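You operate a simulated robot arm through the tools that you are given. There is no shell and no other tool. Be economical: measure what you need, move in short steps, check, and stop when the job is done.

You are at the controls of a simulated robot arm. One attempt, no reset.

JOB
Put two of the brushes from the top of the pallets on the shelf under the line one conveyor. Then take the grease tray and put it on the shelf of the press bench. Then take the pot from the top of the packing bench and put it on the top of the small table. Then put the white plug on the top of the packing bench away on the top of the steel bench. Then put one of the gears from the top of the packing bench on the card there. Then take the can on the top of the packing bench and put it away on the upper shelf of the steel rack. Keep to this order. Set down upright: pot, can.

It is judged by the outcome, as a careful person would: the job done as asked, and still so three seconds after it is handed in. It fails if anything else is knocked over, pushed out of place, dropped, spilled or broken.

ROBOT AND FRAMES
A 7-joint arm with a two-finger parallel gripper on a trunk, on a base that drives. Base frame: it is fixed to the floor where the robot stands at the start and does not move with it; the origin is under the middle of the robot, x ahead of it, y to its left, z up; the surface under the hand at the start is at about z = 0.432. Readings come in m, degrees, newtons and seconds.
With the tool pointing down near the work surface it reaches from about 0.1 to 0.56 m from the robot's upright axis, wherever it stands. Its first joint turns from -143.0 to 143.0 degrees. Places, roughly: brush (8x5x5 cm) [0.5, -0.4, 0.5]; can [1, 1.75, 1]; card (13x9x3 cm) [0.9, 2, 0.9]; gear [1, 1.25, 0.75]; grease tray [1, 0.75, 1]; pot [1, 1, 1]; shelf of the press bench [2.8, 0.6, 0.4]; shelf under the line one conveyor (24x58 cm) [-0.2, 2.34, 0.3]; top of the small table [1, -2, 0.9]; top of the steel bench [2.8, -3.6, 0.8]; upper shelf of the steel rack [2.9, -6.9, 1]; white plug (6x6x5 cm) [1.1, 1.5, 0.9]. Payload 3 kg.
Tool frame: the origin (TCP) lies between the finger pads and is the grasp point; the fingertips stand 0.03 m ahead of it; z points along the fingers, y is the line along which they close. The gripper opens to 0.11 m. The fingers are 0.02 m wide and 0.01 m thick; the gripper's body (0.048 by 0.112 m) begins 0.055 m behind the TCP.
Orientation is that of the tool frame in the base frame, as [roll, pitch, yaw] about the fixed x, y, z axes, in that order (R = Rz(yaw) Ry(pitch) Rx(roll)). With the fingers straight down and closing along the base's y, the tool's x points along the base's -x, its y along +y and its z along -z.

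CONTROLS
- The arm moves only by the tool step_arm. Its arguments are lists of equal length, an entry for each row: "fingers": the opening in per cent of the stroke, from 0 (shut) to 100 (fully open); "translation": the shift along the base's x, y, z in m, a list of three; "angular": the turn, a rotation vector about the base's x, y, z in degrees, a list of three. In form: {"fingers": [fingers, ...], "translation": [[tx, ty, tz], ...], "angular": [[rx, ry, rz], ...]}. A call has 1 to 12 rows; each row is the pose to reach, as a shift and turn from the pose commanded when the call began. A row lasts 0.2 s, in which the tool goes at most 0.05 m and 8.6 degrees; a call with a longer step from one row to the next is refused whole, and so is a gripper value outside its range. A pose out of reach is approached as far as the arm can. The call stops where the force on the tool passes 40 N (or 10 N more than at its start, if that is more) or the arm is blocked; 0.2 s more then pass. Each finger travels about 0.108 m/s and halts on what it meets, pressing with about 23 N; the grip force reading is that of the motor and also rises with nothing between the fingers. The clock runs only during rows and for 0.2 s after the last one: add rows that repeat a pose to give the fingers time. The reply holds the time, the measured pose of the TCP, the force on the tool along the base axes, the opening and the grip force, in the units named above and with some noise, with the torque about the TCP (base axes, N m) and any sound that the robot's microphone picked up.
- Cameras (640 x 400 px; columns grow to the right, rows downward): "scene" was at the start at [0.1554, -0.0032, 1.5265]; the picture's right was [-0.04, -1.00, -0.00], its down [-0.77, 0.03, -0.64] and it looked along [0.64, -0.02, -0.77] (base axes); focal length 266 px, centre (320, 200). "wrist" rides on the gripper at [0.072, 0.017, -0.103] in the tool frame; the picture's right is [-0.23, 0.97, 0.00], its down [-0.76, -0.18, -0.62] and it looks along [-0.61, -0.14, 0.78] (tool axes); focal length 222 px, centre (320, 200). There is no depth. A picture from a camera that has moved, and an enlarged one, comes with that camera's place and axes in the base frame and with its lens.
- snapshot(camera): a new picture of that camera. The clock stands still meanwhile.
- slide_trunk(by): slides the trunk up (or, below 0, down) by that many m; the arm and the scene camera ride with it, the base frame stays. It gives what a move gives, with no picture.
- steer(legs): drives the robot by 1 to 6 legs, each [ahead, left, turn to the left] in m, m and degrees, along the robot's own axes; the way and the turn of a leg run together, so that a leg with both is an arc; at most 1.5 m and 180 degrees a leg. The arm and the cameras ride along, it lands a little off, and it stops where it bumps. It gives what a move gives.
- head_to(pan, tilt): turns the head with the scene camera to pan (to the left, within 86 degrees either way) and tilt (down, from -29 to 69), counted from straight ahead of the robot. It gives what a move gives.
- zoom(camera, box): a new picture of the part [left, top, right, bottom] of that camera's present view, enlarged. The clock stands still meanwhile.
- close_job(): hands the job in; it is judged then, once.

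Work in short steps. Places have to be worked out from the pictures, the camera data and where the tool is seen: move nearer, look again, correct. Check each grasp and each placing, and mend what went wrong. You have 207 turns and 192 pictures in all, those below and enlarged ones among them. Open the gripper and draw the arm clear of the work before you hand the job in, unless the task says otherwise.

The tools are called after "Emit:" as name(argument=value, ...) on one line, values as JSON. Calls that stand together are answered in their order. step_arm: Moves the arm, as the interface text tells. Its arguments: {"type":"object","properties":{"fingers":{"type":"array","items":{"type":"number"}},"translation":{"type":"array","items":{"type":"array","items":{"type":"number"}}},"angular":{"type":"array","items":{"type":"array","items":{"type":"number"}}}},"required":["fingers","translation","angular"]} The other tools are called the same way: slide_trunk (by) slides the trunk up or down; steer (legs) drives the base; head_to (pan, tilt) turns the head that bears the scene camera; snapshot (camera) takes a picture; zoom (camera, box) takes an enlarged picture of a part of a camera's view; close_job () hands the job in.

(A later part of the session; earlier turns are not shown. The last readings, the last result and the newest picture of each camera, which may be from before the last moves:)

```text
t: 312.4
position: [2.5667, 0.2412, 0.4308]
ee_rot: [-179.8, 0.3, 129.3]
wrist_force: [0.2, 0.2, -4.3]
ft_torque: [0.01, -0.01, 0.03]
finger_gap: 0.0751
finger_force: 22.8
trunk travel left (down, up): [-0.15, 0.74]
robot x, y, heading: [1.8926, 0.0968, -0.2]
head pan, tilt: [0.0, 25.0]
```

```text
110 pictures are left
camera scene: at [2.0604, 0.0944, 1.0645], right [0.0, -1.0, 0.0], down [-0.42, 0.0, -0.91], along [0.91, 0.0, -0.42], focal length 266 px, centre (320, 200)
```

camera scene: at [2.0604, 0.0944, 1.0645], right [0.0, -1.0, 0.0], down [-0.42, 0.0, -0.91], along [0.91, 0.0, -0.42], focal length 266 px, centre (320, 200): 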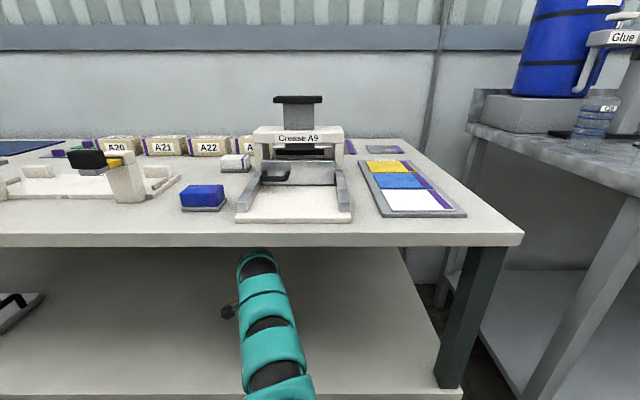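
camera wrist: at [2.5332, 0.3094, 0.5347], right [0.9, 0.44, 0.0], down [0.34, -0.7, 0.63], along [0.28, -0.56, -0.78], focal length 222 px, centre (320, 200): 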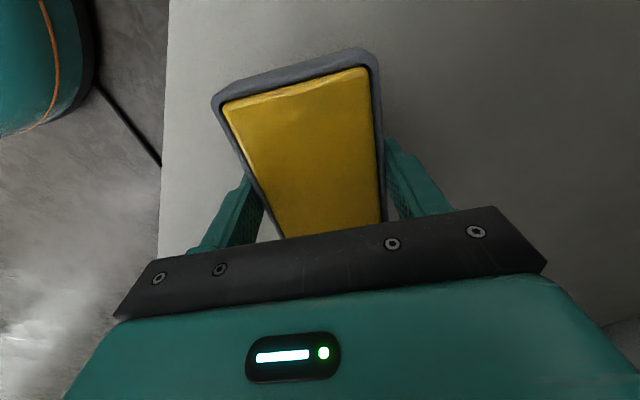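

The tray is well inside the shelf edge. I lower in small steps until contact.

Emit:
step_arm(fingers=[0, 0, 0, 0, 0, 0, 0, 0, 0, 0], translation=[[0, 0, -0.004], [0, 0, -0.008], [0, 0, -0.012], [0, 0, -0.016], [0, 0, -0.02], [0, 0, -0.024], [0, 0, -0.028], [0, 0, -0.032], [0, 0, -0.036], [0, 0, -0.04]], angular=[[0, 0, 0], [0, 0, 0], [0, 0, 0], [0, 0, 0], [0, 0, 0], [0, 0, 0], [0, 0, 0], [0, 0, 0], [0, 0, 0], [0, 0, 0]])

```text
t: 314.6
position: [2.5676, 0.2406, 0.3908]
ee_rot: [-179.8, 0.5, 129.3]
wrist_force: [1.3, 0.2, -3.7]
ft_torque: [-0.04, -0.03, -0.01]
finger_gap: 0.0749
finger_force: 23.0
trunk travel left (down, up): [-0.15, 0.74]
robot x, y, heading: [1.8885, 0.0933, -0.1]
head pan, tilt: [0.0, 25.0]
```

Emit:
step_arm(fingers=[0, 0, 0, 0, 0, 0, 0, 0, 0, 0], translation=[[0, 0, -0.004], [0, 0, -0.008], [0, 0, -0.012], [0, 0, -0.016], [0, 0, -0.02], [0, 0, -0.024], [0, 0, -0.028], [0, 0, -0.032], [0, 0, -0.036], [0, 0, -0.04]], angular=[[0, 0, 0], [0, 0, 0], [0, 0, 0], [0, 0, 0], [0, 0, 0], [0, 0, 0], [0, 0, 0], [0, 0, 0], [0, 0, 0], [0, 0, 0]])

Emit:
snapshot(camera="wrist")

```text
t: 315.2
position: [2.568, 0.2402, 0.3906]
ee_rot: [179.7, 0.4, 129.3]
wrist_force: [-14.1, -6.0, 31.3]
ft_torque: [-0.83, 1.75, 0.02]
finger_gap: 0.0751
finger_force: 22.8
trunk travel left (down, up): [-0.15, 0.74]
robot x, y, heading: [1.8904, 0.0967, -0.4]
head pan, tilt: [0.0, 25.0]
stopped in row 2: the force on the tool passed its limit at 47 N (the readings are from after the stop); the commanded pose is now the measured one
```

```text
109 pictures are left
camera wrist: at [2.5331, 0.3074, 0.4934], right [0.9, 0.44, 0.01], down [0.34, -0.7, 0.63], along [0.28, -0.56, -0.78], focal length 222 px, centre (320, 200)
```

wrist: 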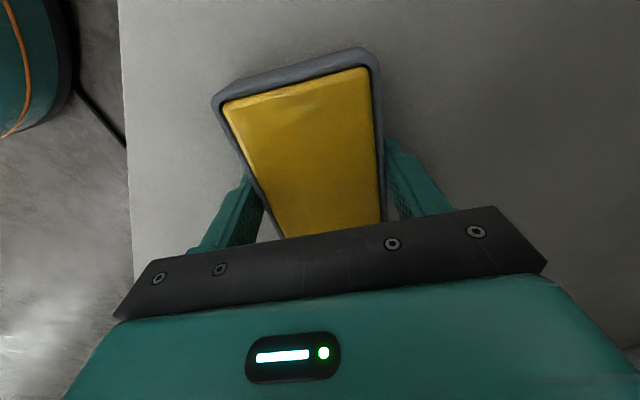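

Contact (shelf ≈0.36). I release and lift.

Emit:
step_arm(fingers=[70, 100, 100, 100, 100, 100, 100], translation=[[0, 0, 0.002], [0, 0, 0.003], [0, 0, 0.003], [0, 0, 0.02], [0, 0, 0.05], [0, 0, 0.08], [0, 0, 0.09]], angular=[[0, 0, 0], [0, 0, 0], [0, 0, 0], [0, 0, 0], [0, 0, 0], [0, 0, 0], [0, 0, 0]])

Emit:
snapshot(camera="wrist")

```text
t: 316.8
position: [2.5687, 0.2394, 0.4753]
ee_rot: [179.8, 0.4, 129.2]
wrist_force: [-0.2, 0.0, 0.3]
ft_torque: [0.02, 0.02, 0.01]
finger_gap: 0.1101
finger_force: 0.0
trunk travel left (down, up): [-0.15, 0.74]
robot x, y, heading: [1.8905, 0.0944, -0.4]
head pan, tilt: [0.0, 25.0]
```

```text
108 pictures are left
camera wrist: at [2.535, 0.3068, 0.5791], right [0.9, 0.44, 0.0], down [0.34, -0.7, 0.63], along [0.28, -0.56, -0.78], focal length 222 px, centre (320, 200)
```

wrist: 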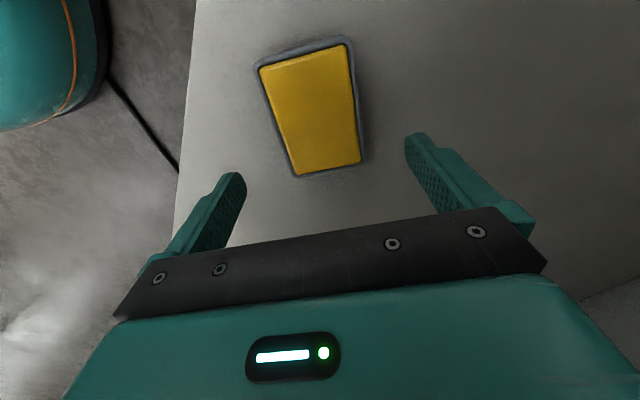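

The tray sits on the press bench shelf. Next is the pot. I back out, raise the trunk, and turn left to face the packing bench diagonally again.

Emit:
steer(legs=[[-0.4, 0, 0.2]])

Emit:
slide_trunk(by=0.4)

Emit:
slide_trunk(by=0.31)

Emit:
steer(legs=[[0.32, 0, 0], [0, 0, 133]])

Emit:
head_to(pan=0, tilt=35)

Emit:
snapshot(camera="scene")

```text
t: 319.3
position: [2.1566, 0.2399, 0.4762]
ee_rot: [179.8, 0.5, 129.2]
wrist_force: [-0.1, 0.2, 0.4]
ft_torque: [-0.01, 0.01, 0.02]
finger_gap: 0.11
finger_force: 0.0
trunk travel left (down, up): [-0.15, 0.74]
robot x, y, heading: [1.4789, 0.096, 0.0]
head pan, tilt: [0.0, 25.0]
```

```text
t: 323.1
position: [2.1566, 0.2398, 0.8754]
ee_rot: [179.7, 0.4, 129.1]
wrist_force: [1.3, 0.5, 0.5]
ft_torque: [0.01, 0.01, 0.02]
finger_gap: 0.11
finger_force: 0.1
trunk travel left (down, up): [-0.55, 0.34]
robot x, y, heading: [1.4786, 0.0959, 0.3]
head pan, tilt: [0.0, 25.0]
```

```text
t: 326.2
position: [2.1568, 0.2402, 1.1858]
ee_rot: [179.7, 0.4, 129.1]
wrist_force: [0.9, -0.4, -0.6]
ft_torque: [0.03, 0.0, 0.01]
finger_gap: 0.11
finger_force: 0.0
trunk travel left (down, up): [-0.86, 0.03]
robot x, y, heading: [1.4811, 0.099, -0.0]
head pan, tilt: [0.0, 25.0]
```

```text
t: 333.8
position: [1.2472, 0.5104, 1.1859]
ee_rot: [179.8, 0.5, -99.6]
wrist_force: [-0.1, 0.1, 0.3]
ft_torque: [0.01, 0.0, -0.03]
finger_gap: 0.1097
finger_force: 0.1
trunk travel left (down, up): [-0.86, 0.03]
robot x, y, heading: [1.8055, 0.0945, 131.3]
head pan, tilt: [0.0, 25.0]
```

```text
t: 334.6
position: [1.2461, 0.5112, 1.1866]
ee_rot: [179.8, 0.5, -99.6]
wrist_force: [1.1, 0.5, 0.1]
ft_torque: [0.0, 0.01, -0.01]
finger_gap: 0.1101
finger_force: 0.0
trunk travel left (down, up): [-0.86, 0.03]
robot x, y, heading: [1.8005, 0.0945, 131.0]
head pan, tilt: [0.0, 35.0]
```

```text
107 pictures are left
camera scene: at [1.6924, 0.2211, 1.7589], right [0.75, 0.66, 0.0], down [0.38, -0.43, -0.82], along [-0.54, 0.62, -0.57], focal length 266 px, centre (320, 200)
```

scene: 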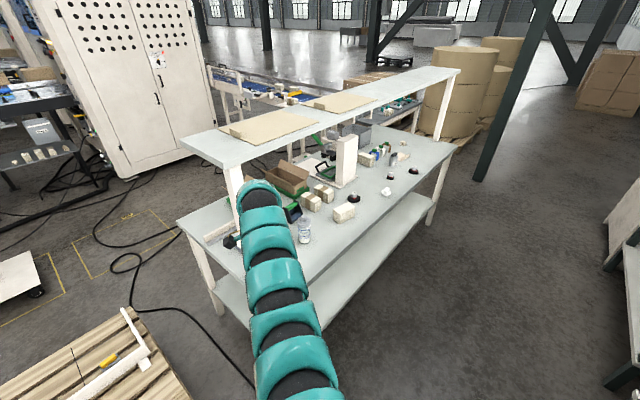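

I drive +0.39 in y so the hand is level with the pot, off the bench's back edge, and lower to z≈1.09.

Emit:
steer(legs=[[0.294, -0.256, 0]])

Emit:
slide_trunk(by=-0.1)

Emit:
snapshot(camera="wrist")

Emit:
snapshot(camera="scene")

```text
t: 337.0
position: [1.2522, 0.9106, 1.1859]
ee_rot: [179.9, 0.4, -99.7]
wrist_force: [0.1, 0.2, -0.2]
ft_torque: [-0.03, 0.02, 0.0]
finger_gap: 0.1101
finger_force: 0.2
trunk travel left (down, up): [-0.86, 0.03]
robot x, y, heading: [1.8133, 0.4917, 130.8]
head pan, tilt: [0.0, 35.0]
```

```text
t: 338.4
position: [1.2525, 0.9095, 1.087]
ee_rot: [179.7, 0.4, -99.8]
wrist_force: [0.7, -0.3, -0.7]
ft_torque: [-0.01, 0.01, 0.0]
finger_gap: 0.1101
finger_force: 0.1
trunk travel left (down, up): [-0.76, 0.13]
robot x, y, heading: [1.8052, 0.4903, 131.1]
head pan, tilt: [0.0, 35.0]
```

```text
106 pictures are left
camera wrist: at [1.2232, 0.8408, 1.1891], right [-0.92, 0.39, 0.0], down [0.31, 0.72, 0.63], along [0.24, 0.58, -0.78], focal length 222 px, centre (320, 200)
```

wrist: 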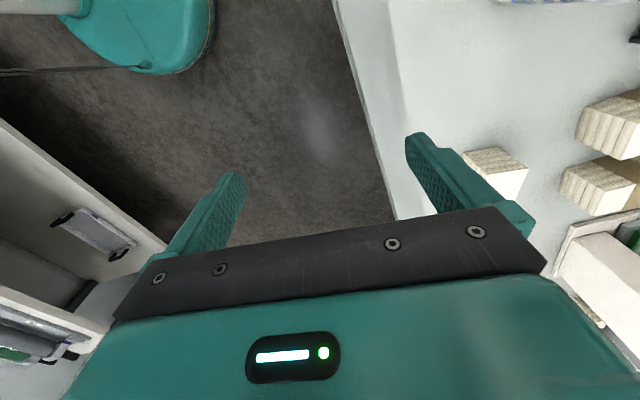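

```text
105 pictures are left
camera scene: at [1.6962, 0.619, 1.6589], right [0.76, 0.66, 0.0], down [0.38, -0.43, -0.82], along [-0.54, 0.62, -0.57], focal length 266 px, centre (320, 200)
```

scene: 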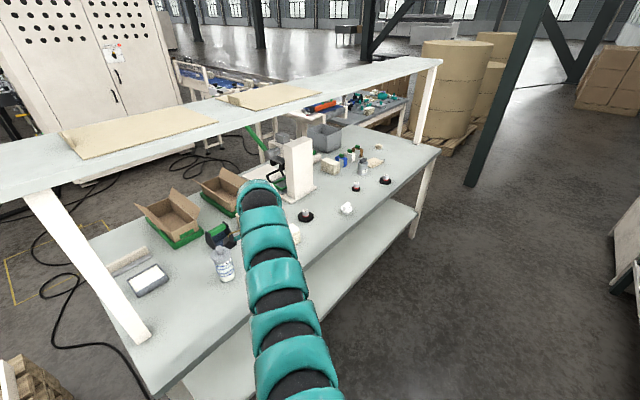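

Emit:
zoom(camera="scene", box=[120, 180, 280, 300])

Emit:
zoom(camera="scene", box=[260, 110, 420, 230])

```text
3.33 times, centred on (200, 240) of scene
camera zoom: at [1.6962, 0.619, 1.6589], right [0.76, 0.66, 0.0], down [0.38, -0.43, -0.82], along [-0.54, 0.62, -0.57], focal length 887 px, centre (720, 67)
```

zoom: 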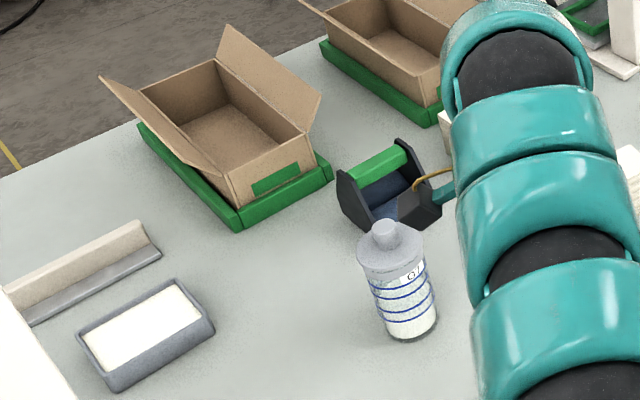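

```text
3.33 times, centred on (340, 170) of scene
camera zoom: at [1.6962, 0.619, 1.6589], right [0.76, 0.66, 0.0], down [0.38, -0.43, -0.82], along [-0.54, 0.62, -0.57], focal length 887 px, centre (253, 300)
```

zoom: 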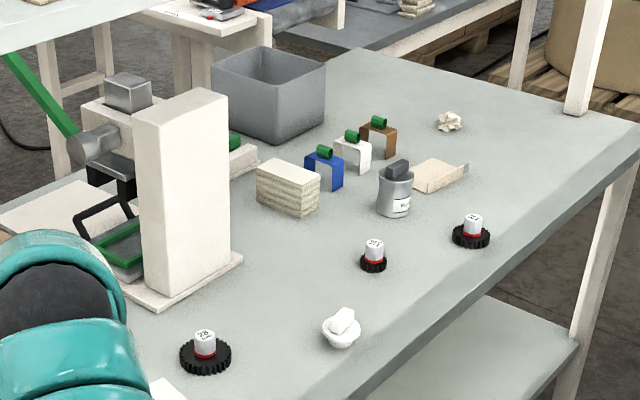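

The pot (lidded, knob top z≈1.025) is at (1.02, 0.876). I move the base (−0.13, 0) keeping TCP ≈1.08, under the overshelf (1.38).

Emit:
step_arm(fingers=[100, 100], translation=[[0, 0, -0.01], [0, 0, -0.012]], angular=[[0, 0, 0], [0, 0, 0]])

Emit:
steer(legs=[[0.078, 0.105, 0]])

Emit:
snapshot(camera="wrist")

Emit:
snapshot(camera="scene")

```text
t: 339.0
position: [1.2529, 0.9095, 1.073]
ee_rot: [179.8, 0.3, -99.7]
wrist_force: [-0.4, -0.6, -0.3]
ft_torque: [0.0, 0.01, -0.01]
finger_gap: 0.1101
finger_force: 0.1
trunk travel left (down, up): [-0.76, 0.13]
robot x, y, heading: [1.8079, 0.492, 131.2]
head pan, tilt: [0.0, 35.0]
```

```text
t: 340.2
position: [1.1198, 0.899, 1.0717]
ee_rot: [179.9, 0.5, -99.5]
wrist_force: [-0.7, -1.0, -0.3]
ft_torque: [0.0, -0.02, 0.02]
finger_gap: 0.1101
finger_force: 0.0
trunk travel left (down, up): [-0.76, 0.13]
robot x, y, heading: [1.6746, 0.4789, 131.2]
head pan, tilt: [0.0, 35.0]
```

```text
102 pictures are left
camera wrist: at [1.0913, 0.8291, 1.1754], right [-0.92, 0.38, 0.0], down [0.3, 0.72, 0.63], along [0.24, 0.58, -0.78], focal length 222 px, centre (320, 200)
```

wrist: 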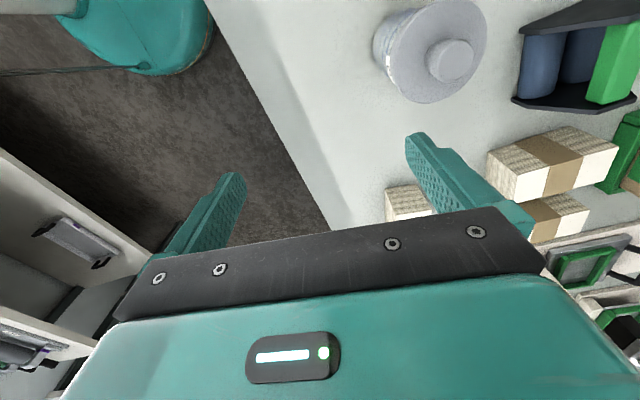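

```text
101 pictures are left
camera scene: at [1.5639, 0.6099, 1.6587], right [0.75, 0.66, 0.0], down [0.38, -0.43, -0.82], along [-0.54, 0.62, -0.57], focal length 266 px, centre (320, 200)
```

scene: 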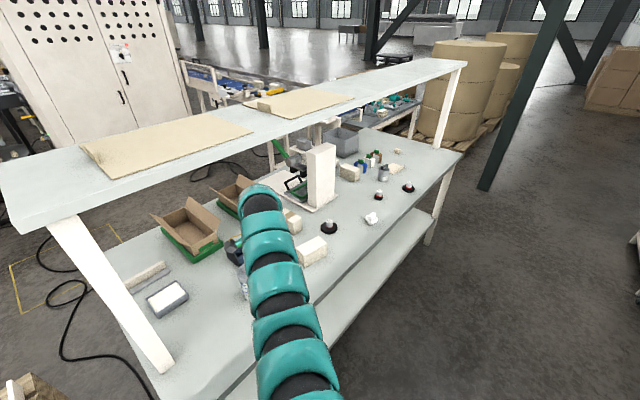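

Pot centre refined to (1.026, 0.875). I move over it, then descend to z 0.98 and look.

Emit:
step_arm(fingers=[100, 100, 100, 100, 100, 100, 100], translation=[[-0.035, -0.008, 0], [-0.07, -0.016, 0], [-0.094, -0.024, 0], [-0.094, -0.024, -0.03], [-0.094, -0.024, -0.06], [-0.094, -0.024, -0.085], [-0.094, -0.024, -0.092]], angular=[[0, 0, 0], [0, 0, 0], [0, 0, 0], [0, 0, 0], [0, 0, 0], [0, 0, 0], [0, 0, 0]])

Emit:
snapshot(camera="wrist")

```text
t: 341.4
position: [1.0647, 0.8708, 1.0389]
ee_rot: [178.6, 0.5, -99.8]
wrist_force: [1.3, -0.2, 12.0]
ft_torque: [0.09, 0.58, 0.01]
finger_gap: 0.1096
finger_force: 0.1
out of reach, approached as far as the arm can: row 2, 3, 4, 5, 6
trunk travel left (down, up): [-0.76, 0.13]
robot x, y, heading: [1.68, 0.4881, 131.4]
head pan, tilt: [0.0, 35.0]
stopped in row 6: the force on the tool passed its limit at 69 N (the readings are from after the stop); the commanded pose is now the measured one
```

```text
100 pictures are left
camera wrist: at [1.0376, 0.8007, 1.1414], right [-0.92, 0.39, 0.03], down [0.32, 0.71, 0.63], along [0.23, 0.58, -0.78], focal length 222 px, centre (320, 200)
```

wrist: 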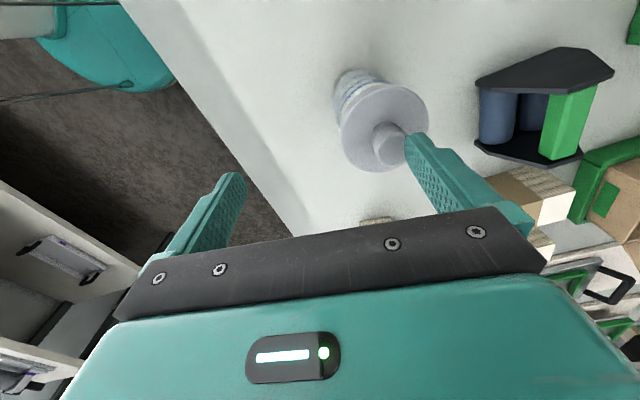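

The reach ended short and the far finger touched the lid. I lift at once, check the pot, then bring the base 5.5 cm closer.

Emit:
step_arm(fingers=[100, 100], translation=[[0.005, 0, 0.02], [0.01, 0, 0.032]], angular=[[0.5, 0, 0], [1.2, 0, 0]])

Emit:
snapshot(camera="wrist")

Emit:
zoom(camera="scene", box=[140, 180, 300, 300])

```text
t: 342.1
position: [1.0728, 0.873, 1.0692]
ee_rot: [178.6, 1.6, -99.9]
wrist_force: [0.1, 0.7, 0.6]
ft_torque: [-0.02, 0.01, 0.0]
finger_gap: 0.11
finger_force: 0.1
trunk travel left (down, up): [-0.76, 0.13]
robot x, y, heading: [1.6812, 0.484, 131.3]
head pan, tilt: [0.0, 35.0]
```

```text
99 pictures are left
camera wrist: at [1.0466, 0.8004, 1.1709], right [-0.92, 0.39, 0.03], down [0.32, 0.7, 0.64], along [0.23, 0.6, -0.77], focal length 222 px, centre (320, 200)
```

wrist: 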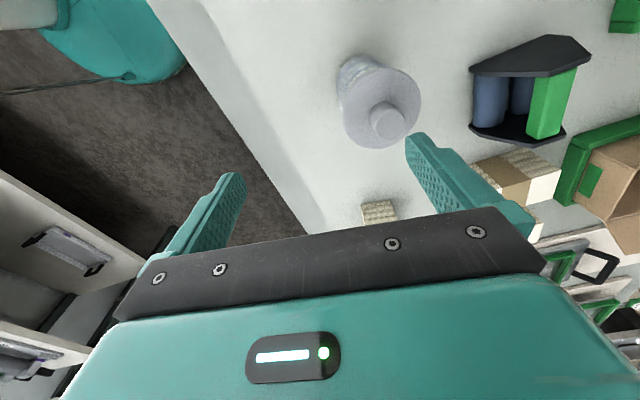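

```text
3.33 times, centred on (220, 240) of scene
camera zoom: at [1.5659, 0.6104, 1.6587], right [0.75, 0.66, 0.0], down [0.38, -0.43, -0.82], along [-0.54, 0.62, -0.57], focal length 887 px, centre (653, 67)
```

zoom: 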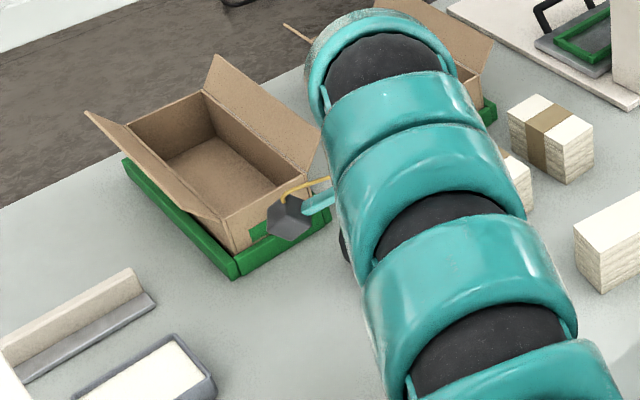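

The pot is still upright at (1.021, 0.873). I drive 5.6 cm forward, straighten the tool, and position over it.

Emit:
steer(legs=[[0.056, 0, 0]])

Emit:
step_arm(fingers=[100, 100, 100], translation=[[-0.008, -0.02, 0.005], [-0.014, -0.042, 0.005], [-0.014, -0.042, 0.005]], angular=[[-1, -0.5, 0], [-1.8, -1.1, 0], [-1.8, -1.1, 0]])

Emit:
snapshot(camera="wrist")

```text
t: 343.0
position: [1.0364, 0.9158, 1.0668]
ee_rot: [178.7, 1.6, -99.8]
wrist_force: [0.3, -0.6, -1.3]
ft_torque: [-0.04, -0.03, 0.02]
finger_gap: 0.1101
finger_force: 0.0
trunk travel left (down, up): [-0.76, 0.13]
robot x, y, heading: [1.6376, 0.5231, 131.0]
head pan, tilt: [0.0, 35.0]
```

```text
t: 343.8
position: [1.0227, 0.8738, 1.0737]
ee_rot: [-180.0, 0.1, -99.7]
wrist_force: [-0.3, -0.5, 0.6]
ft_torque: [0.01, 0.04, 0.0]
finger_gap: 0.1099
finger_force: 0.1
trunk travel left (down, up): [-0.76, 0.13]
robot x, y, heading: [1.6399, 0.5262, 131.4]
head pan, tilt: [0.0, 35.0]
```

```text
97 pictures are left
camera wrist: at [0.9949, 0.8047, 1.1776], right [-0.92, 0.39, 0.0], down [0.31, 0.72, 0.62], along [0.24, 0.58, -0.78], focal length 222 px, centre (320, 200)
```

wrist: 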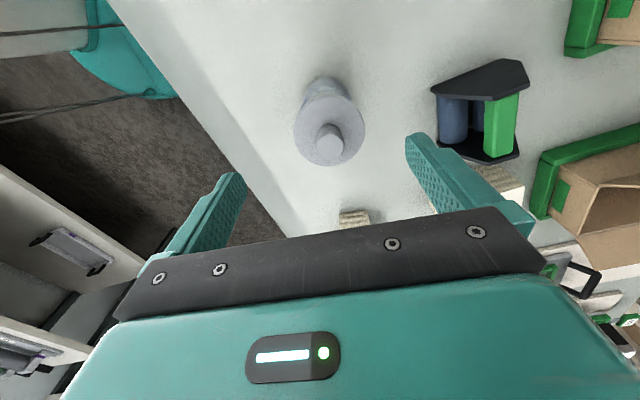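

Pot centre ≈(1.015, 0.872). I shift −7 mm and descend to 0.98 with small rows.

Emit:
step_arm(fingers=[100, 100, 100, 100, 100], translation=[[-0.007, -0.001, -0.015], [-0.007, -0.001, -0.035], [-0.007, -0.001, -0.055], [-0.007, -0.001, -0.075], [-0.007, -0.001, -0.092]], angular=[[0, 0, 0], [0, 0, 0], [0, 0, 0], [0, 0, 0], [0, 0, 0]])

Emit:
snapshot(camera="wrist")

```text
t: 345.0
position: [1.0271, 0.8686, 0.9837]
ee_rot: [-179.9, 0.1, -99.8]
wrist_force: [-0.6, 0.7, 0.7]
ft_torque: [0.0, 0.01, 0.01]
finger_gap: 0.1099
finger_force: 0.1
out of reach, approached as far as the arm can: row 2, 3, 4, 5
trunk travel left (down, up): [-0.76, 0.13]
robot x, y, heading: [1.6422, 0.528, 131.0]
head pan, tilt: [0.0, 35.0]
```

```text
96 pictures are left
camera wrist: at [0.9964, 0.8004, 1.0867], right [-0.92, 0.39, 0.0], down [0.3, 0.72, 0.62], along [0.24, 0.58, -0.78], focal length 222 px, centre (320, 200)
```

wrist: 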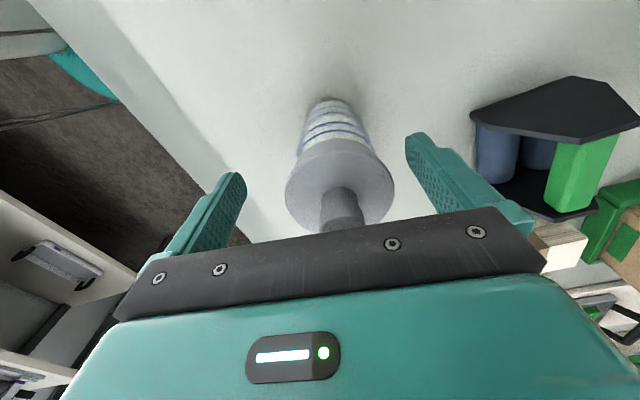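

The lid is between the fingers but nearer the far one; the arm is at its reach limit. I nudge the base by (−12, +4) mm to centre.

Emit:
steer(legs=[[0.011, 0.006, 0]])

Emit:
snapshot(camera="wrist")

```text
t: 345.8
position: [1.0125, 0.8739, 0.9834]
ee_rot: [180.0, 0.1, -99.7]
wrist_force: [-0.6, 0.0, -0.5]
ft_torque: [-0.03, -0.04, -0.02]
finger_gap: 0.11
finger_force: 0.2
trunk travel left (down, up): [-0.76, 0.13]
robot x, y, heading: [1.633, 0.5318, 131.2]
head pan, tilt: [0.0, 35.0]
```

```text
95 pictures are left
camera wrist: at [0.9839, 0.8048, 1.0865], right [-0.92, 0.39, 0.0], down [0.3, 0.72, 0.62], along [0.24, 0.58, -0.78], focal length 222 px, centre (320, 200)
```

wrist: 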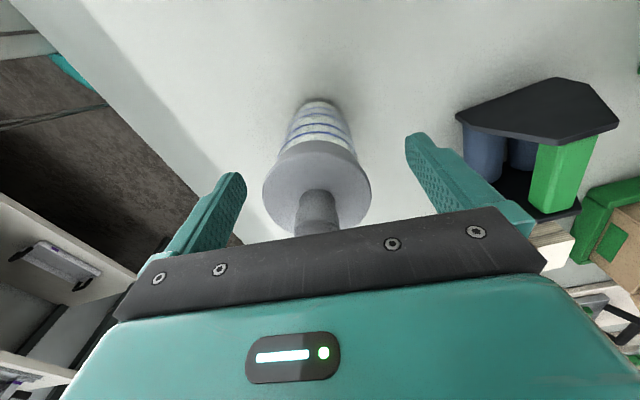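

Centred now. I lower 4 mm and close.

Emit:
step_arm(fingers=[100, 0, 0, 0, 0], translation=[[0, 0, -0.004], [0, 0, -0.004], [0, 0, -0.004], [0, 0, -0.004], [0, 0, -0.004]], angular=[[0, 0, 0], [0, 0, 0], [0, 0, 0], [0, 0, 0], [0, 0, 0]])

Emit:
step_arm(fingers=[0, 0, 0], translation=[[0, 0, 0.01], [0, 0, 0.025], [0, 0, 0.035]], angular=[[0, 0, 0], [0, 0, 0], [0, 0, 0]])

Emit:
snapshot(camera="wrist")

```text
t: 347.0
position: [1.0153, 0.873, 0.9801]
ee_rot: [180.0, 0.1, -99.7]
wrist_force: [0.1, -0.4, 0.6]
ft_torque: [0.0, -0.03, -0.02]
finger_gap: 0.0638
finger_force: 22.9
trunk travel left (down, up): [-0.76, 0.13]
robot x, y, heading: [1.6238, 0.5351, 131.3]
head pan, tilt: [0.0, 35.0]
heard: snap
```

```text
t: 347.8
position: [1.0163, 0.8732, 1.0132]
ee_rot: [-180.0, 0.2, -99.8]
wrist_force: [0.0, -0.2, -0.7]
ft_torque: [-0.01, 0.04, 0.01]
finger_gap: 0.0635
finger_force: 23.2
trunk travel left (down, up): [-0.76, 0.13]
robot x, y, heading: [1.6311, 0.5277, 131.3]
head pan, tilt: [0.0, 35.0]
```

```text
94 pictures are left
camera wrist: at [0.9861, 0.8054, 1.1169], right [-0.92, 0.39, 0.0], down [0.3, 0.72, 0.62], along [0.24, 0.58, -0.78], focal length 222 px, centre (320, 200)
```

wrist: 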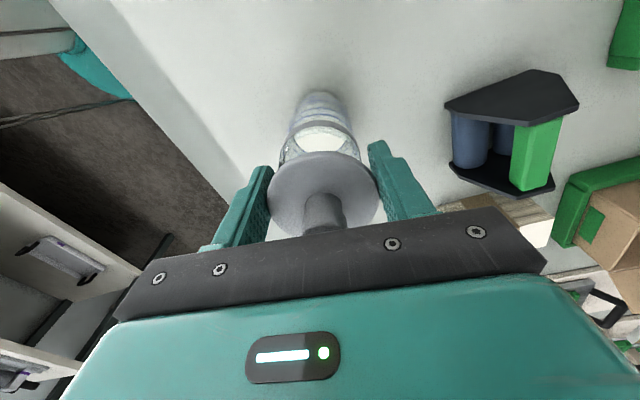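

I heard a snap on closing. I look closely at whether the lid has come off the pot.

Emit:
zoom(camera="wrist", box=[220, 70, 420, 240])

Emit:
zoom(camera="scene", box=[160, 180, 320, 300])

```text
2.35 times, centred on (320, 155) of wrist
camera zoom: at [0.9861, 0.8054, 1.1169], right [-0.92, 0.39, 0.0], down [0.3, 0.72, 0.62], along [0.24, 0.58, -0.78], focal length 523 px, centre (320, 306)
```

zoom: 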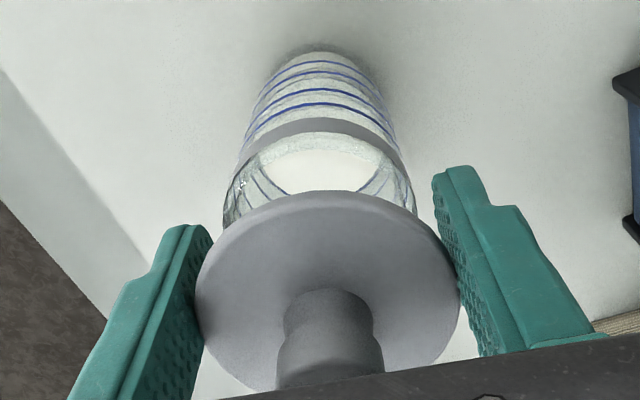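

```text
3.33 times, centred on (240, 240) of scene
camera zoom: at [1.5172, 0.6564, 1.6588], right [0.75, 0.66, 0.0], down [0.38, -0.43, -0.82], along [-0.54, 0.62, -0.57], focal length 887 px, centre (587, 67)
```

zoom: 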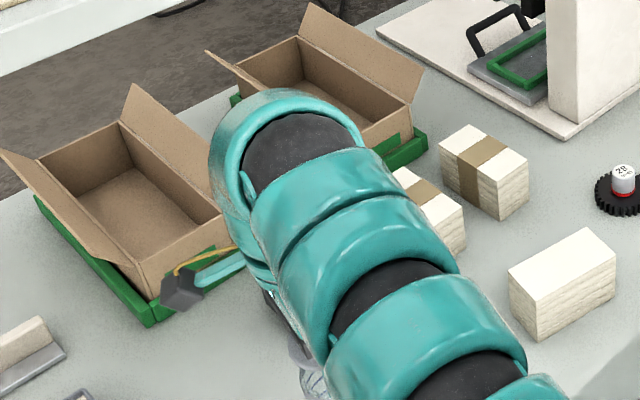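

The lid came off while the jar stays upright with its contents. I put the lid straight back down where it came from.

Emit:
step_arm(fingers=[0, 0, 0, 0, 0], translation=[[0, 0, -0.012], [0, 0, -0.022], [0, 0, -0.03], [0, 0, -0.035], [0, 0, -0.035]], angular=[[0, 0, 0], [0, 0, 0], [0, 0, 0], [0, 0, 0], [0, 0, 0]])

Emit:
zoom(camera="wrist", box=[220, 70, 420, 240])

```text
t: 349.0
position: [1.0155, 0.8737, 0.9783]
ee_rot: [-180.0, 0.1, -99.8]
wrist_force: [0.9, -0.6, 0.5]
ft_torque: [-0.01, -0.02, -0.06]
finger_gap: 0.0635
finger_force: 22.7
trunk travel left (down, up): [-0.76, 0.13]
robot x, y, heading: [1.6303, 0.5327, 131.2]
head pan, tilt: [0.0, 35.0]
```

```text
2.35 times, centred on (320, 155) of wrist
camera zoom: at [0.9856, 0.8049, 1.0819], right [-0.92, 0.39, 0.0], down [0.3, 0.72, 0.62], along [0.24, 0.58, -0.78], focal length 523 px, centre (320, 306)
```

zoom: 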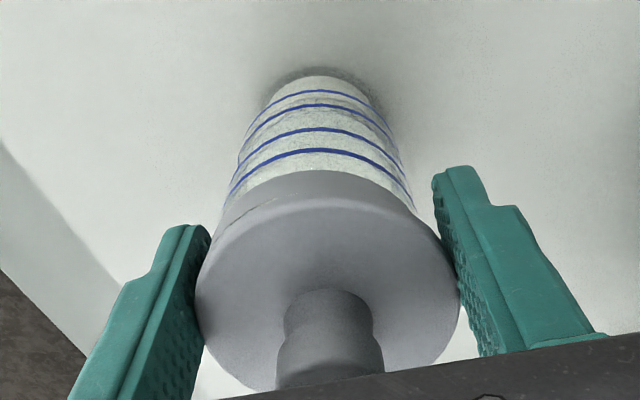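

Nearly seated with no contact force yet. I lower a few millimetres more until it touches.

Emit:
step_arm(fingers=[0, 0, 0, 0], translation=[[0, 0, -0.002], [0, 0, -0.004], [0, 0, -0.005], [0, 0, -0.005]], angular=[[0, 0, 0], [0, 0, 0], [0, 0, 0], [0, 0, 0]])

Emit:
zoom(camera="wrist", box=[220, 70, 420, 240])

```text
t: 350.0
position: [1.0151, 0.8738, 0.9773]
ee_rot: [179.7, 0.3, -99.7]
wrist_force: [-2.3, 4.1, 22.7]
ft_torque: [0.3, 0.11, -0.05]
finger_gap: 0.0636
finger_force: 23.1
trunk travel left (down, up): [-0.76, 0.13]
robot x, y, heading: [1.6288, 0.5264, 131.3]
head pan, tilt: [0.0, 35.0]
```

```text
2.35 times, centred on (320, 155) of wrist
camera zoom: at [0.9862, 0.8042, 1.0809], right [-0.92, 0.39, 0.01], down [0.31, 0.72, 0.62], along [0.24, 0.58, -0.78], focal length 523 px, centre (320, 306)
```

zoom: 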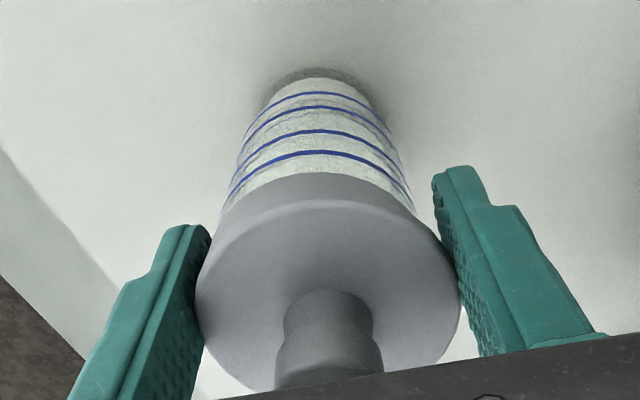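

The lid is seated again (22 N). I release; the body has to be gripped below the lid, from the side with a tilted tool. First I open and lift clear.

Emit:
step_arm(fingers=[60, 100, 100, 100, 100, 100, 100], translation=[[0, 0, 0.001], [0, 0, 0.001], [0, 0, 0.001], [0, 0, 0.02], [0, 0, 0.05], [0, 0, 0.08], [0, 0, 0.097]], angular=[[0, 0, 0], [0, 0, 0], [0, 0, 0], [0, 0, 0], [0, 0, 0], [0, 0, 0], [0, 0, 0]])

Emit:
zoom(camera="wrist", box=[220, 50, 420, 220])

```text
t: 351.6
position: [1.0154, 0.871, 1.0712]
ee_rot: [-179.9, 0.2, -99.8]
wrist_force: [0.0, 0.2, -0.6]
ft_torque: [0.03, 0.0, 0.0]
finger_gap: 0.11
finger_force: 0.1
trunk travel left (down, up): [-0.76, 0.13]
robot x, y, heading: [1.6296, 0.5289, 130.9]
head pan, tilt: [0.0, 35.0]
heard: snap
```

```text
2.35 times, centred on (320, 135) of wrist
camera zoom: at [0.9855, 0.8034, 1.1751], right [-0.92, 0.39, 0.0], down [0.3, 0.72, 0.62], along [0.24, 0.58, -0.78], focal length 523 px, centre (320, 353)
```

zoom: 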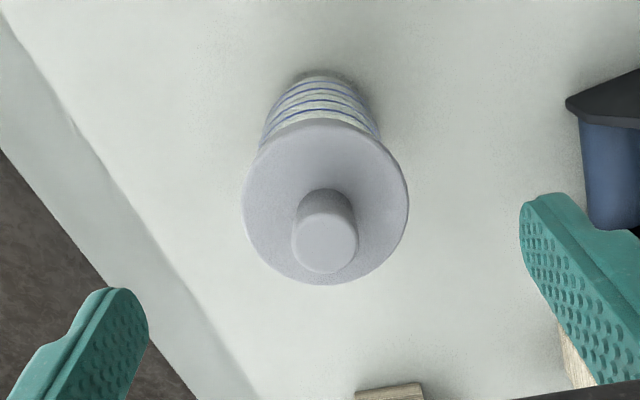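

A second snap: the lid has latched back on. I back the base off to give room, then yaw the tool so its closing axis is square to the approach.

Emit:
steer(legs=[[-0.216, -0.05, 0]])

Emit:
step_arm(fingers=[100, 100, 100, 100, 100, 100, 100, 100], translation=[[0, 0, 0], [0, 0, 0], [0, 0, 0], [0, 0, 0], [0, 0, 0], [0, 0, 0], [0, 0, 0], [0, 0, 0]], angular=[[0, 0, 8.3], [0, 0, 16.6], [0, 0, 24.9], [0, 0, 33.2], [0, 0, 41.5], [0, 0, 49.8], [0, 0, 58.1], [0, 0, 66]])

Emit:
step_arm(fingers=[100, 100, 100, 100, 100, 100, 100, 100], translation=[[0, 0, 0], [0, 0, 0], [0, 0, 0], [0, 0, 0], [0, 0, 0], [0, 0, 0], [0, 0, 0], [0, 0, 0]], angular=[[4.4, 6.7, 0], [8.8, 13.3, 0], [13.3, 20, 0], [17.7, 26.7, 0], [22.1, 33.3, 0], [26.6, 40, 0], [31, 46.7, 0], [35.9, 54, 0]])

Emit:
snapshot(camera="scene")

Emit:
snapshot(camera="wrist")

```text
t: 353.3
position: [1.2, 0.7359, 1.0717]
ee_rot: [179.9, 0.2, -99.7]
wrist_force: [-0.1, -0.2, 0.4]
ft_torque: [0.02, -0.01, 0.01]
finger_gap: 0.11
finger_force: 0.1
trunk travel left (down, up): [-0.76, 0.13]
robot x, y, heading: [1.8141, 0.3965, 131.4]
head pan, tilt: [0.0, 35.0]
```

```text
t: 355.1
position: [1.1992, 0.7351, 1.0719]
ee_rot: [180.0, 0.1, -33.6]
wrist_force: [0.1, -1.2, -0.7]
ft_torque: [0.0, -0.05, -0.02]
finger_gap: 0.1101
finger_force: 0.0
trunk travel left (down, up): [-0.76, 0.13]
robot x, y, heading: [1.8153, 0.398, 131.3]
head pan, tilt: [0.0, 35.0]
```

```text
refused: row 8 steps farther than a row can; nothing moved
```

```text
88 pictures are left
camera scene: at [1.7022, 0.5219, 1.6588], right [0.75, 0.66, 0.0], down [0.38, -0.43, -0.82], along [-0.54, 0.62, -0.57], focal length 266 px, centre (320, 200)
```

scene: 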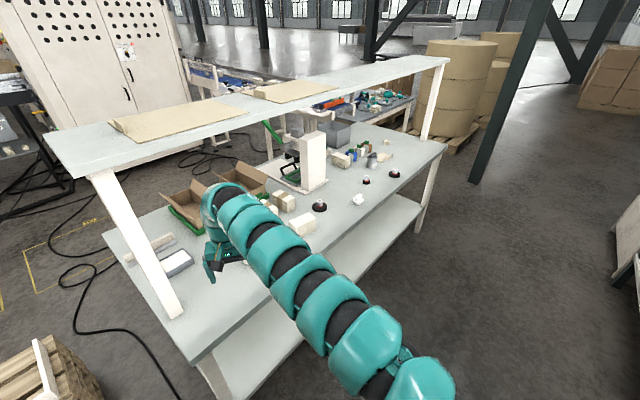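

```text
87 pictures are left
camera wrist: at [1.2498, 0.6823, 1.1752], right [-0.73, -0.69, 0.0], down [-0.54, 0.57, 0.62], along [-0.43, 0.45, -0.78], focal length 222 px, centre (320, 200)
```

wrist: 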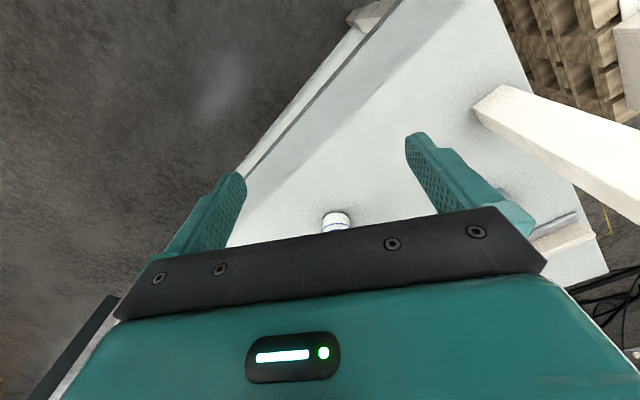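

Now the tilt of 65° about the closing axis, in smaller rows.

Emit:
step_arm(fingers=[100, 100, 100, 100, 100, 100, 100, 100], translation=[[0, 0, 0], [0, 0, 0], [0, 0, 0], [0, 0, 0], [0, 0, 0], [0, 0, 0], [0, 0, 0], [0, 0, 0]], angular=[[4.5, 6.8, 0], [9, 13.5, 0], [13.5, 20.3, 0], [18, 27, 0], [22.5, 33.8, 0], [27, 40.5, 0], [31.5, 47.3, 0], [35.9, 54, 0]])

Emit:
snapshot(camera="scene")

Emit:
snapshot(camera="wrist")

```text
t: 356.9
position: [1.1981, 0.7373, 1.0737]
ee_rot: [-179.9, 65.1, -33.6]
wrist_force: [0.4, -0.1, 0.1]
ft_torque: [0.03, -0.02, 0.0]
finger_gap: 0.1101
finger_force: 0.1
out of reach, approached as far as the arm can: row 3
trunk travel left (down, up): [-0.76, 0.13]
robot x, y, heading: [1.8182, 0.3974, 131.2]
head pan, tilt: [0.0, 35.0]
```

```text
86 pictures are left
camera scene: at [1.702, 0.5215, 1.6589], right [0.75, 0.66, 0.0], down [0.38, -0.43, -0.82], along [-0.54, 0.62, -0.57], focal length 266 px, centre (320, 200)
```

scene: 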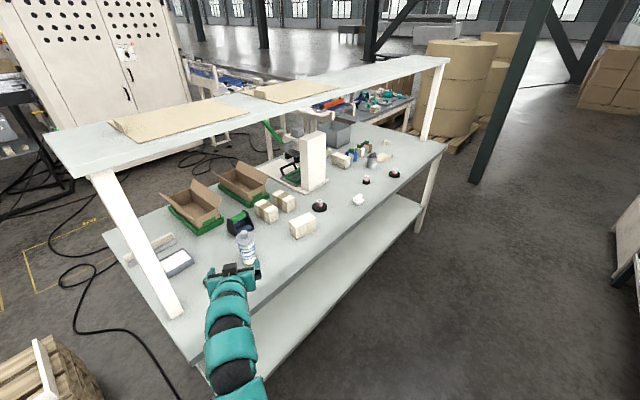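

```text
85 pictures are left
camera wrist: at [1.2922, 0.654, 1.0506], right [-0.62, -0.76, 0.21], down [0.3, 0.01, 0.95], along [-0.73, 0.65, 0.22], focal length 222 px, centre (320, 200)
```

wrist: 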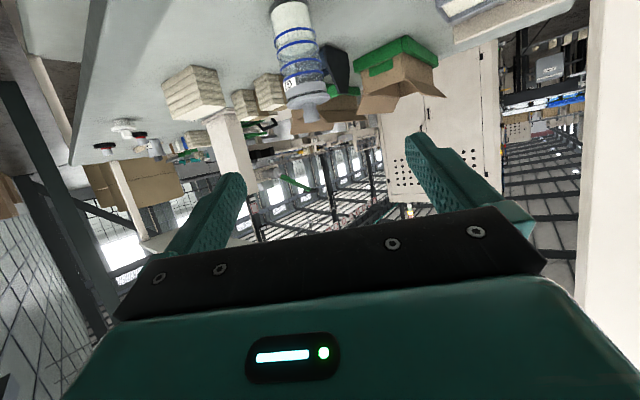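

It reaches well, but the wrist camera is on the underside, so I use a slightly steeper tilt (55°). I then lower the trunk so TCP is ≈0.935 while still outside the bench, and shift over.

Emit:
step_arm(fingers=[100, 100], translation=[[0, 0, 0], [0, 0, 0]], angular=[[-2.7, -4.1, 0], [-5.5, -8.3, 0]])

Emit:
slide_trunk(by=-0.14)

Emit:
steer(legs=[[0.091, -0.005, 0]])

Emit:
snapshot(camera="scene")

Emit:
snapshot(camera="wrist")

```text
t: 357.5
position: [1.1992, 0.7357, 1.0703]
ee_rot: [179.9, 54.9, -33.8]
wrist_force: [0.0, -0.2, 0.4]
ft_torque: [0.01, 0.01, 0.01]
finger_gap: 0.1103
finger_force: 0.1
trunk travel left (down, up): [-0.76, 0.13]
robot x, y, heading: [1.812, 0.395, 131.3]
head pan, tilt: [0.0, 35.0]
```

```text
t: 359.2
position: [1.199, 0.7363, 0.9324]
ee_rot: [-179.9, 55.0, -33.7]
wrist_force: [0.3, -0.7, -0.1]
ft_torque: [0.0, 0.03, 0.04]
finger_gap: 0.1102
finger_force: 0.0
trunk travel left (down, up): [-0.62, 0.27]
robot x, y, heading: [1.8157, 0.3953, 131.5]
head pan, tilt: [0.0, 35.0]
```

```text
t: 360.3
position: [1.1428, 0.8127, 0.9306]
ee_rot: [179.9, 55.0, -33.9]
wrist_force: [0.6, 0.1, 0.3]
ft_torque: [-0.01, 0.02, -0.01]
finger_gap: 0.11
finger_force: 0.1
trunk travel left (down, up): [-0.62, 0.27]
robot x, y, heading: [1.7579, 0.4678, 131.4]
head pan, tilt: [0.0, 35.0]
```

```text
84 pictures are left
camera scene: at [1.644, 0.5963, 1.5186], right [0.75, 0.66, 0.0], down [0.38, -0.43, -0.82], along [-0.54, 0.62, -0.57], focal length 266 px, centre (320, 200)
```

scene: 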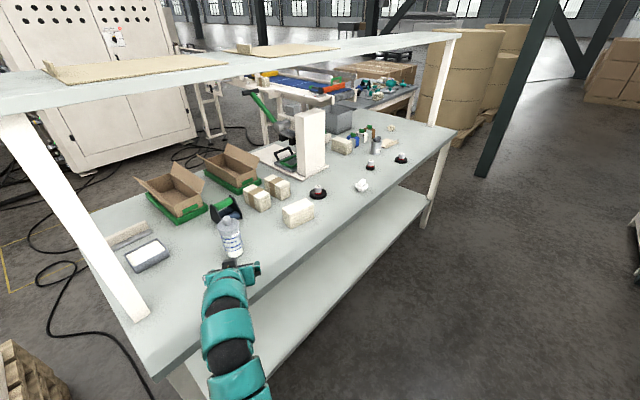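

```text
83 pictures are left
camera wrist: at [1.2369, 0.7274, 0.9311], right [-0.65, -0.74, 0.19], down [0.16, 0.11, 0.98], along [-0.74, 0.67, 0.05], focal length 222 px, centre (320, 200)
```

wrist: 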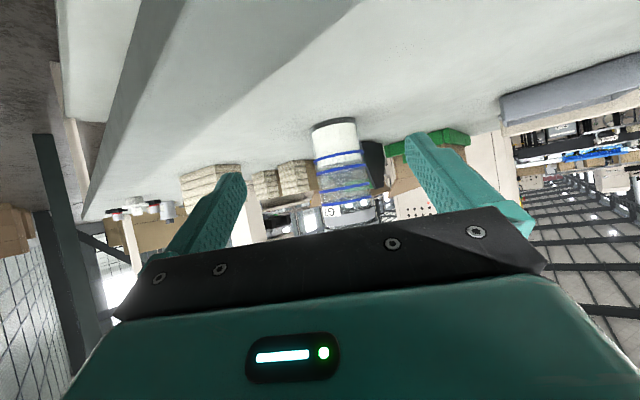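

Aligning: pot axis at (1.015, 0.8735), with the hand 22 mm off laterally. I correct sideways and slide in part of the way.

Emit:
step_arm(fingers=[100, 100, 100, 100], translation=[[-0.012, -0.018, 0], [-0.037, -0.0014, 0], [-0.062, 0.0153, 0], [-0.0784, 0.026, 0]], angular=[[0, 0, 0], [0, 0, 0], [0, 0, 0], [0, 0, 0]])

Emit:
snapshot(camera="wrist")

Emit:
zoom(camera="scene", box=[160, 190, 320, 310])

```text
t: 361.3
position: [1.0632, 0.8369, 0.93]
ee_rot: [179.8, 54.9, -33.9]
wrist_force: [0.0, 0.6, -0.2]
ft_torque: [-0.02, 0.0, 0.02]
finger_gap: 0.1101
finger_force: 0.0
trunk travel left (down, up): [-0.62, 0.27]
robot x, y, heading: [1.7544, 0.463, 131.2]
head pan, tilt: [0.0, 35.0]
```

```text
82 pictures are left
camera wrist: at [1.1579, 0.7527, 0.9307], right [-0.65, -0.74, 0.19], down [0.16, 0.11, 0.98], along [-0.74, 0.67, 0.05], focal length 222 px, centre (320, 200)
```

wrist: 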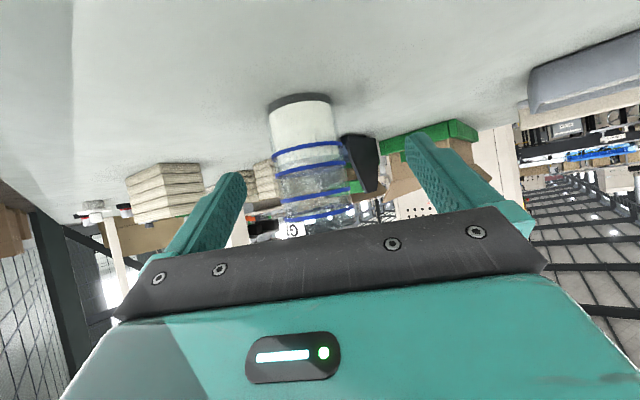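

```text
3.33 times, centred on (240, 250) of scene
camera zoom: at [1.6448, 0.5953, 1.5188], right [0.75, 0.66, 0.0], down [0.38, -0.43, -0.82], along [-0.54, 0.62, -0.57], focal length 887 px, centre (587, 33)
```

zoom: 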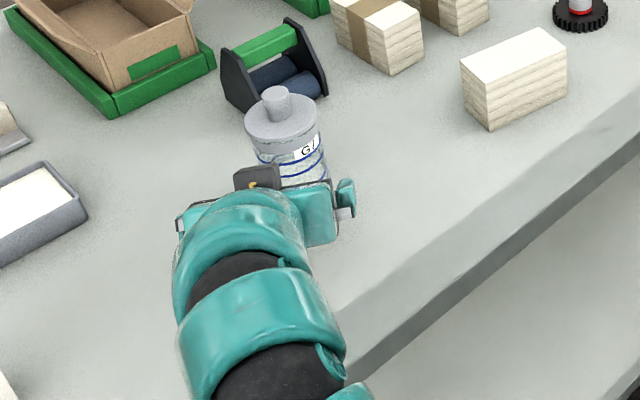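

Slightly off to one side; I correct 6 mm and advance 49 mm along the approach.

Emit:
step_arm(fingers=[100, 100, 100, 100], translation=[[0.0033, 0.005, 0], [-0.013, 0.016, 0], [-0.03, 0.027, 0], [-0.037, 0.032, 0]], angular=[[0, 0, 0], [0, 0, 0], [0, 0, 0], [0, 0, 0]])

Emit:
snapshot(camera="wrist")

Emit:
zoom(camera="scene", box=[160, 190, 320, 310])

```text
t: 362.3
position: [1.0274, 0.8664, 0.9282]
ee_rot: [180.0, 54.9, -33.8]
wrist_force: [-0.3, 0.2, 0.0]
ft_torque: [0.01, 0.03, 0.02]
finger_gap: 0.11
finger_force: 0.1
trunk travel left (down, up): [-0.62, 0.27]
robot x, y, heading: [1.758, 0.473, 131.2]
head pan, tilt: [0.0, 35.0]
```

```text
80 pictures are left
camera wrist: at [1.1228, 0.783, 0.9292], right [-0.65, -0.74, 0.19], down [0.16, 0.11, 0.98], along [-0.74, 0.67, 0.05], focal length 222 px, centre (320, 200)
```

wrist: 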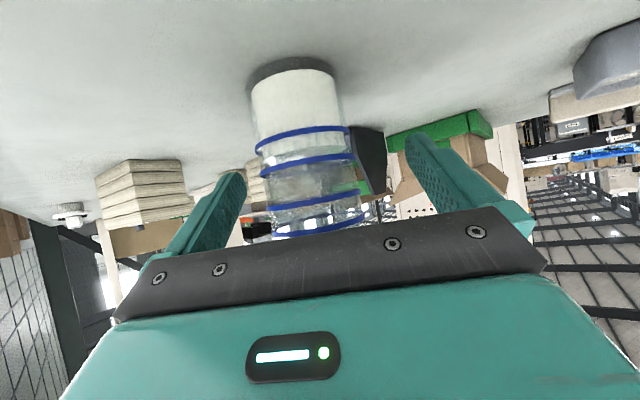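

```text
3.33 times, centred on (240, 250) of scene
camera zoom: at [1.6449, 0.5952, 1.5188], right [0.75, 0.66, 0.0], down [0.38, -0.43, -0.82], along [-0.54, 0.62, -0.57], focal length 887 px, centre (587, 33)
```

zoom: 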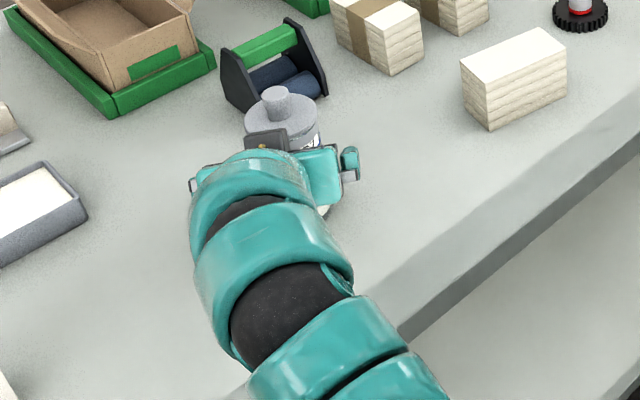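

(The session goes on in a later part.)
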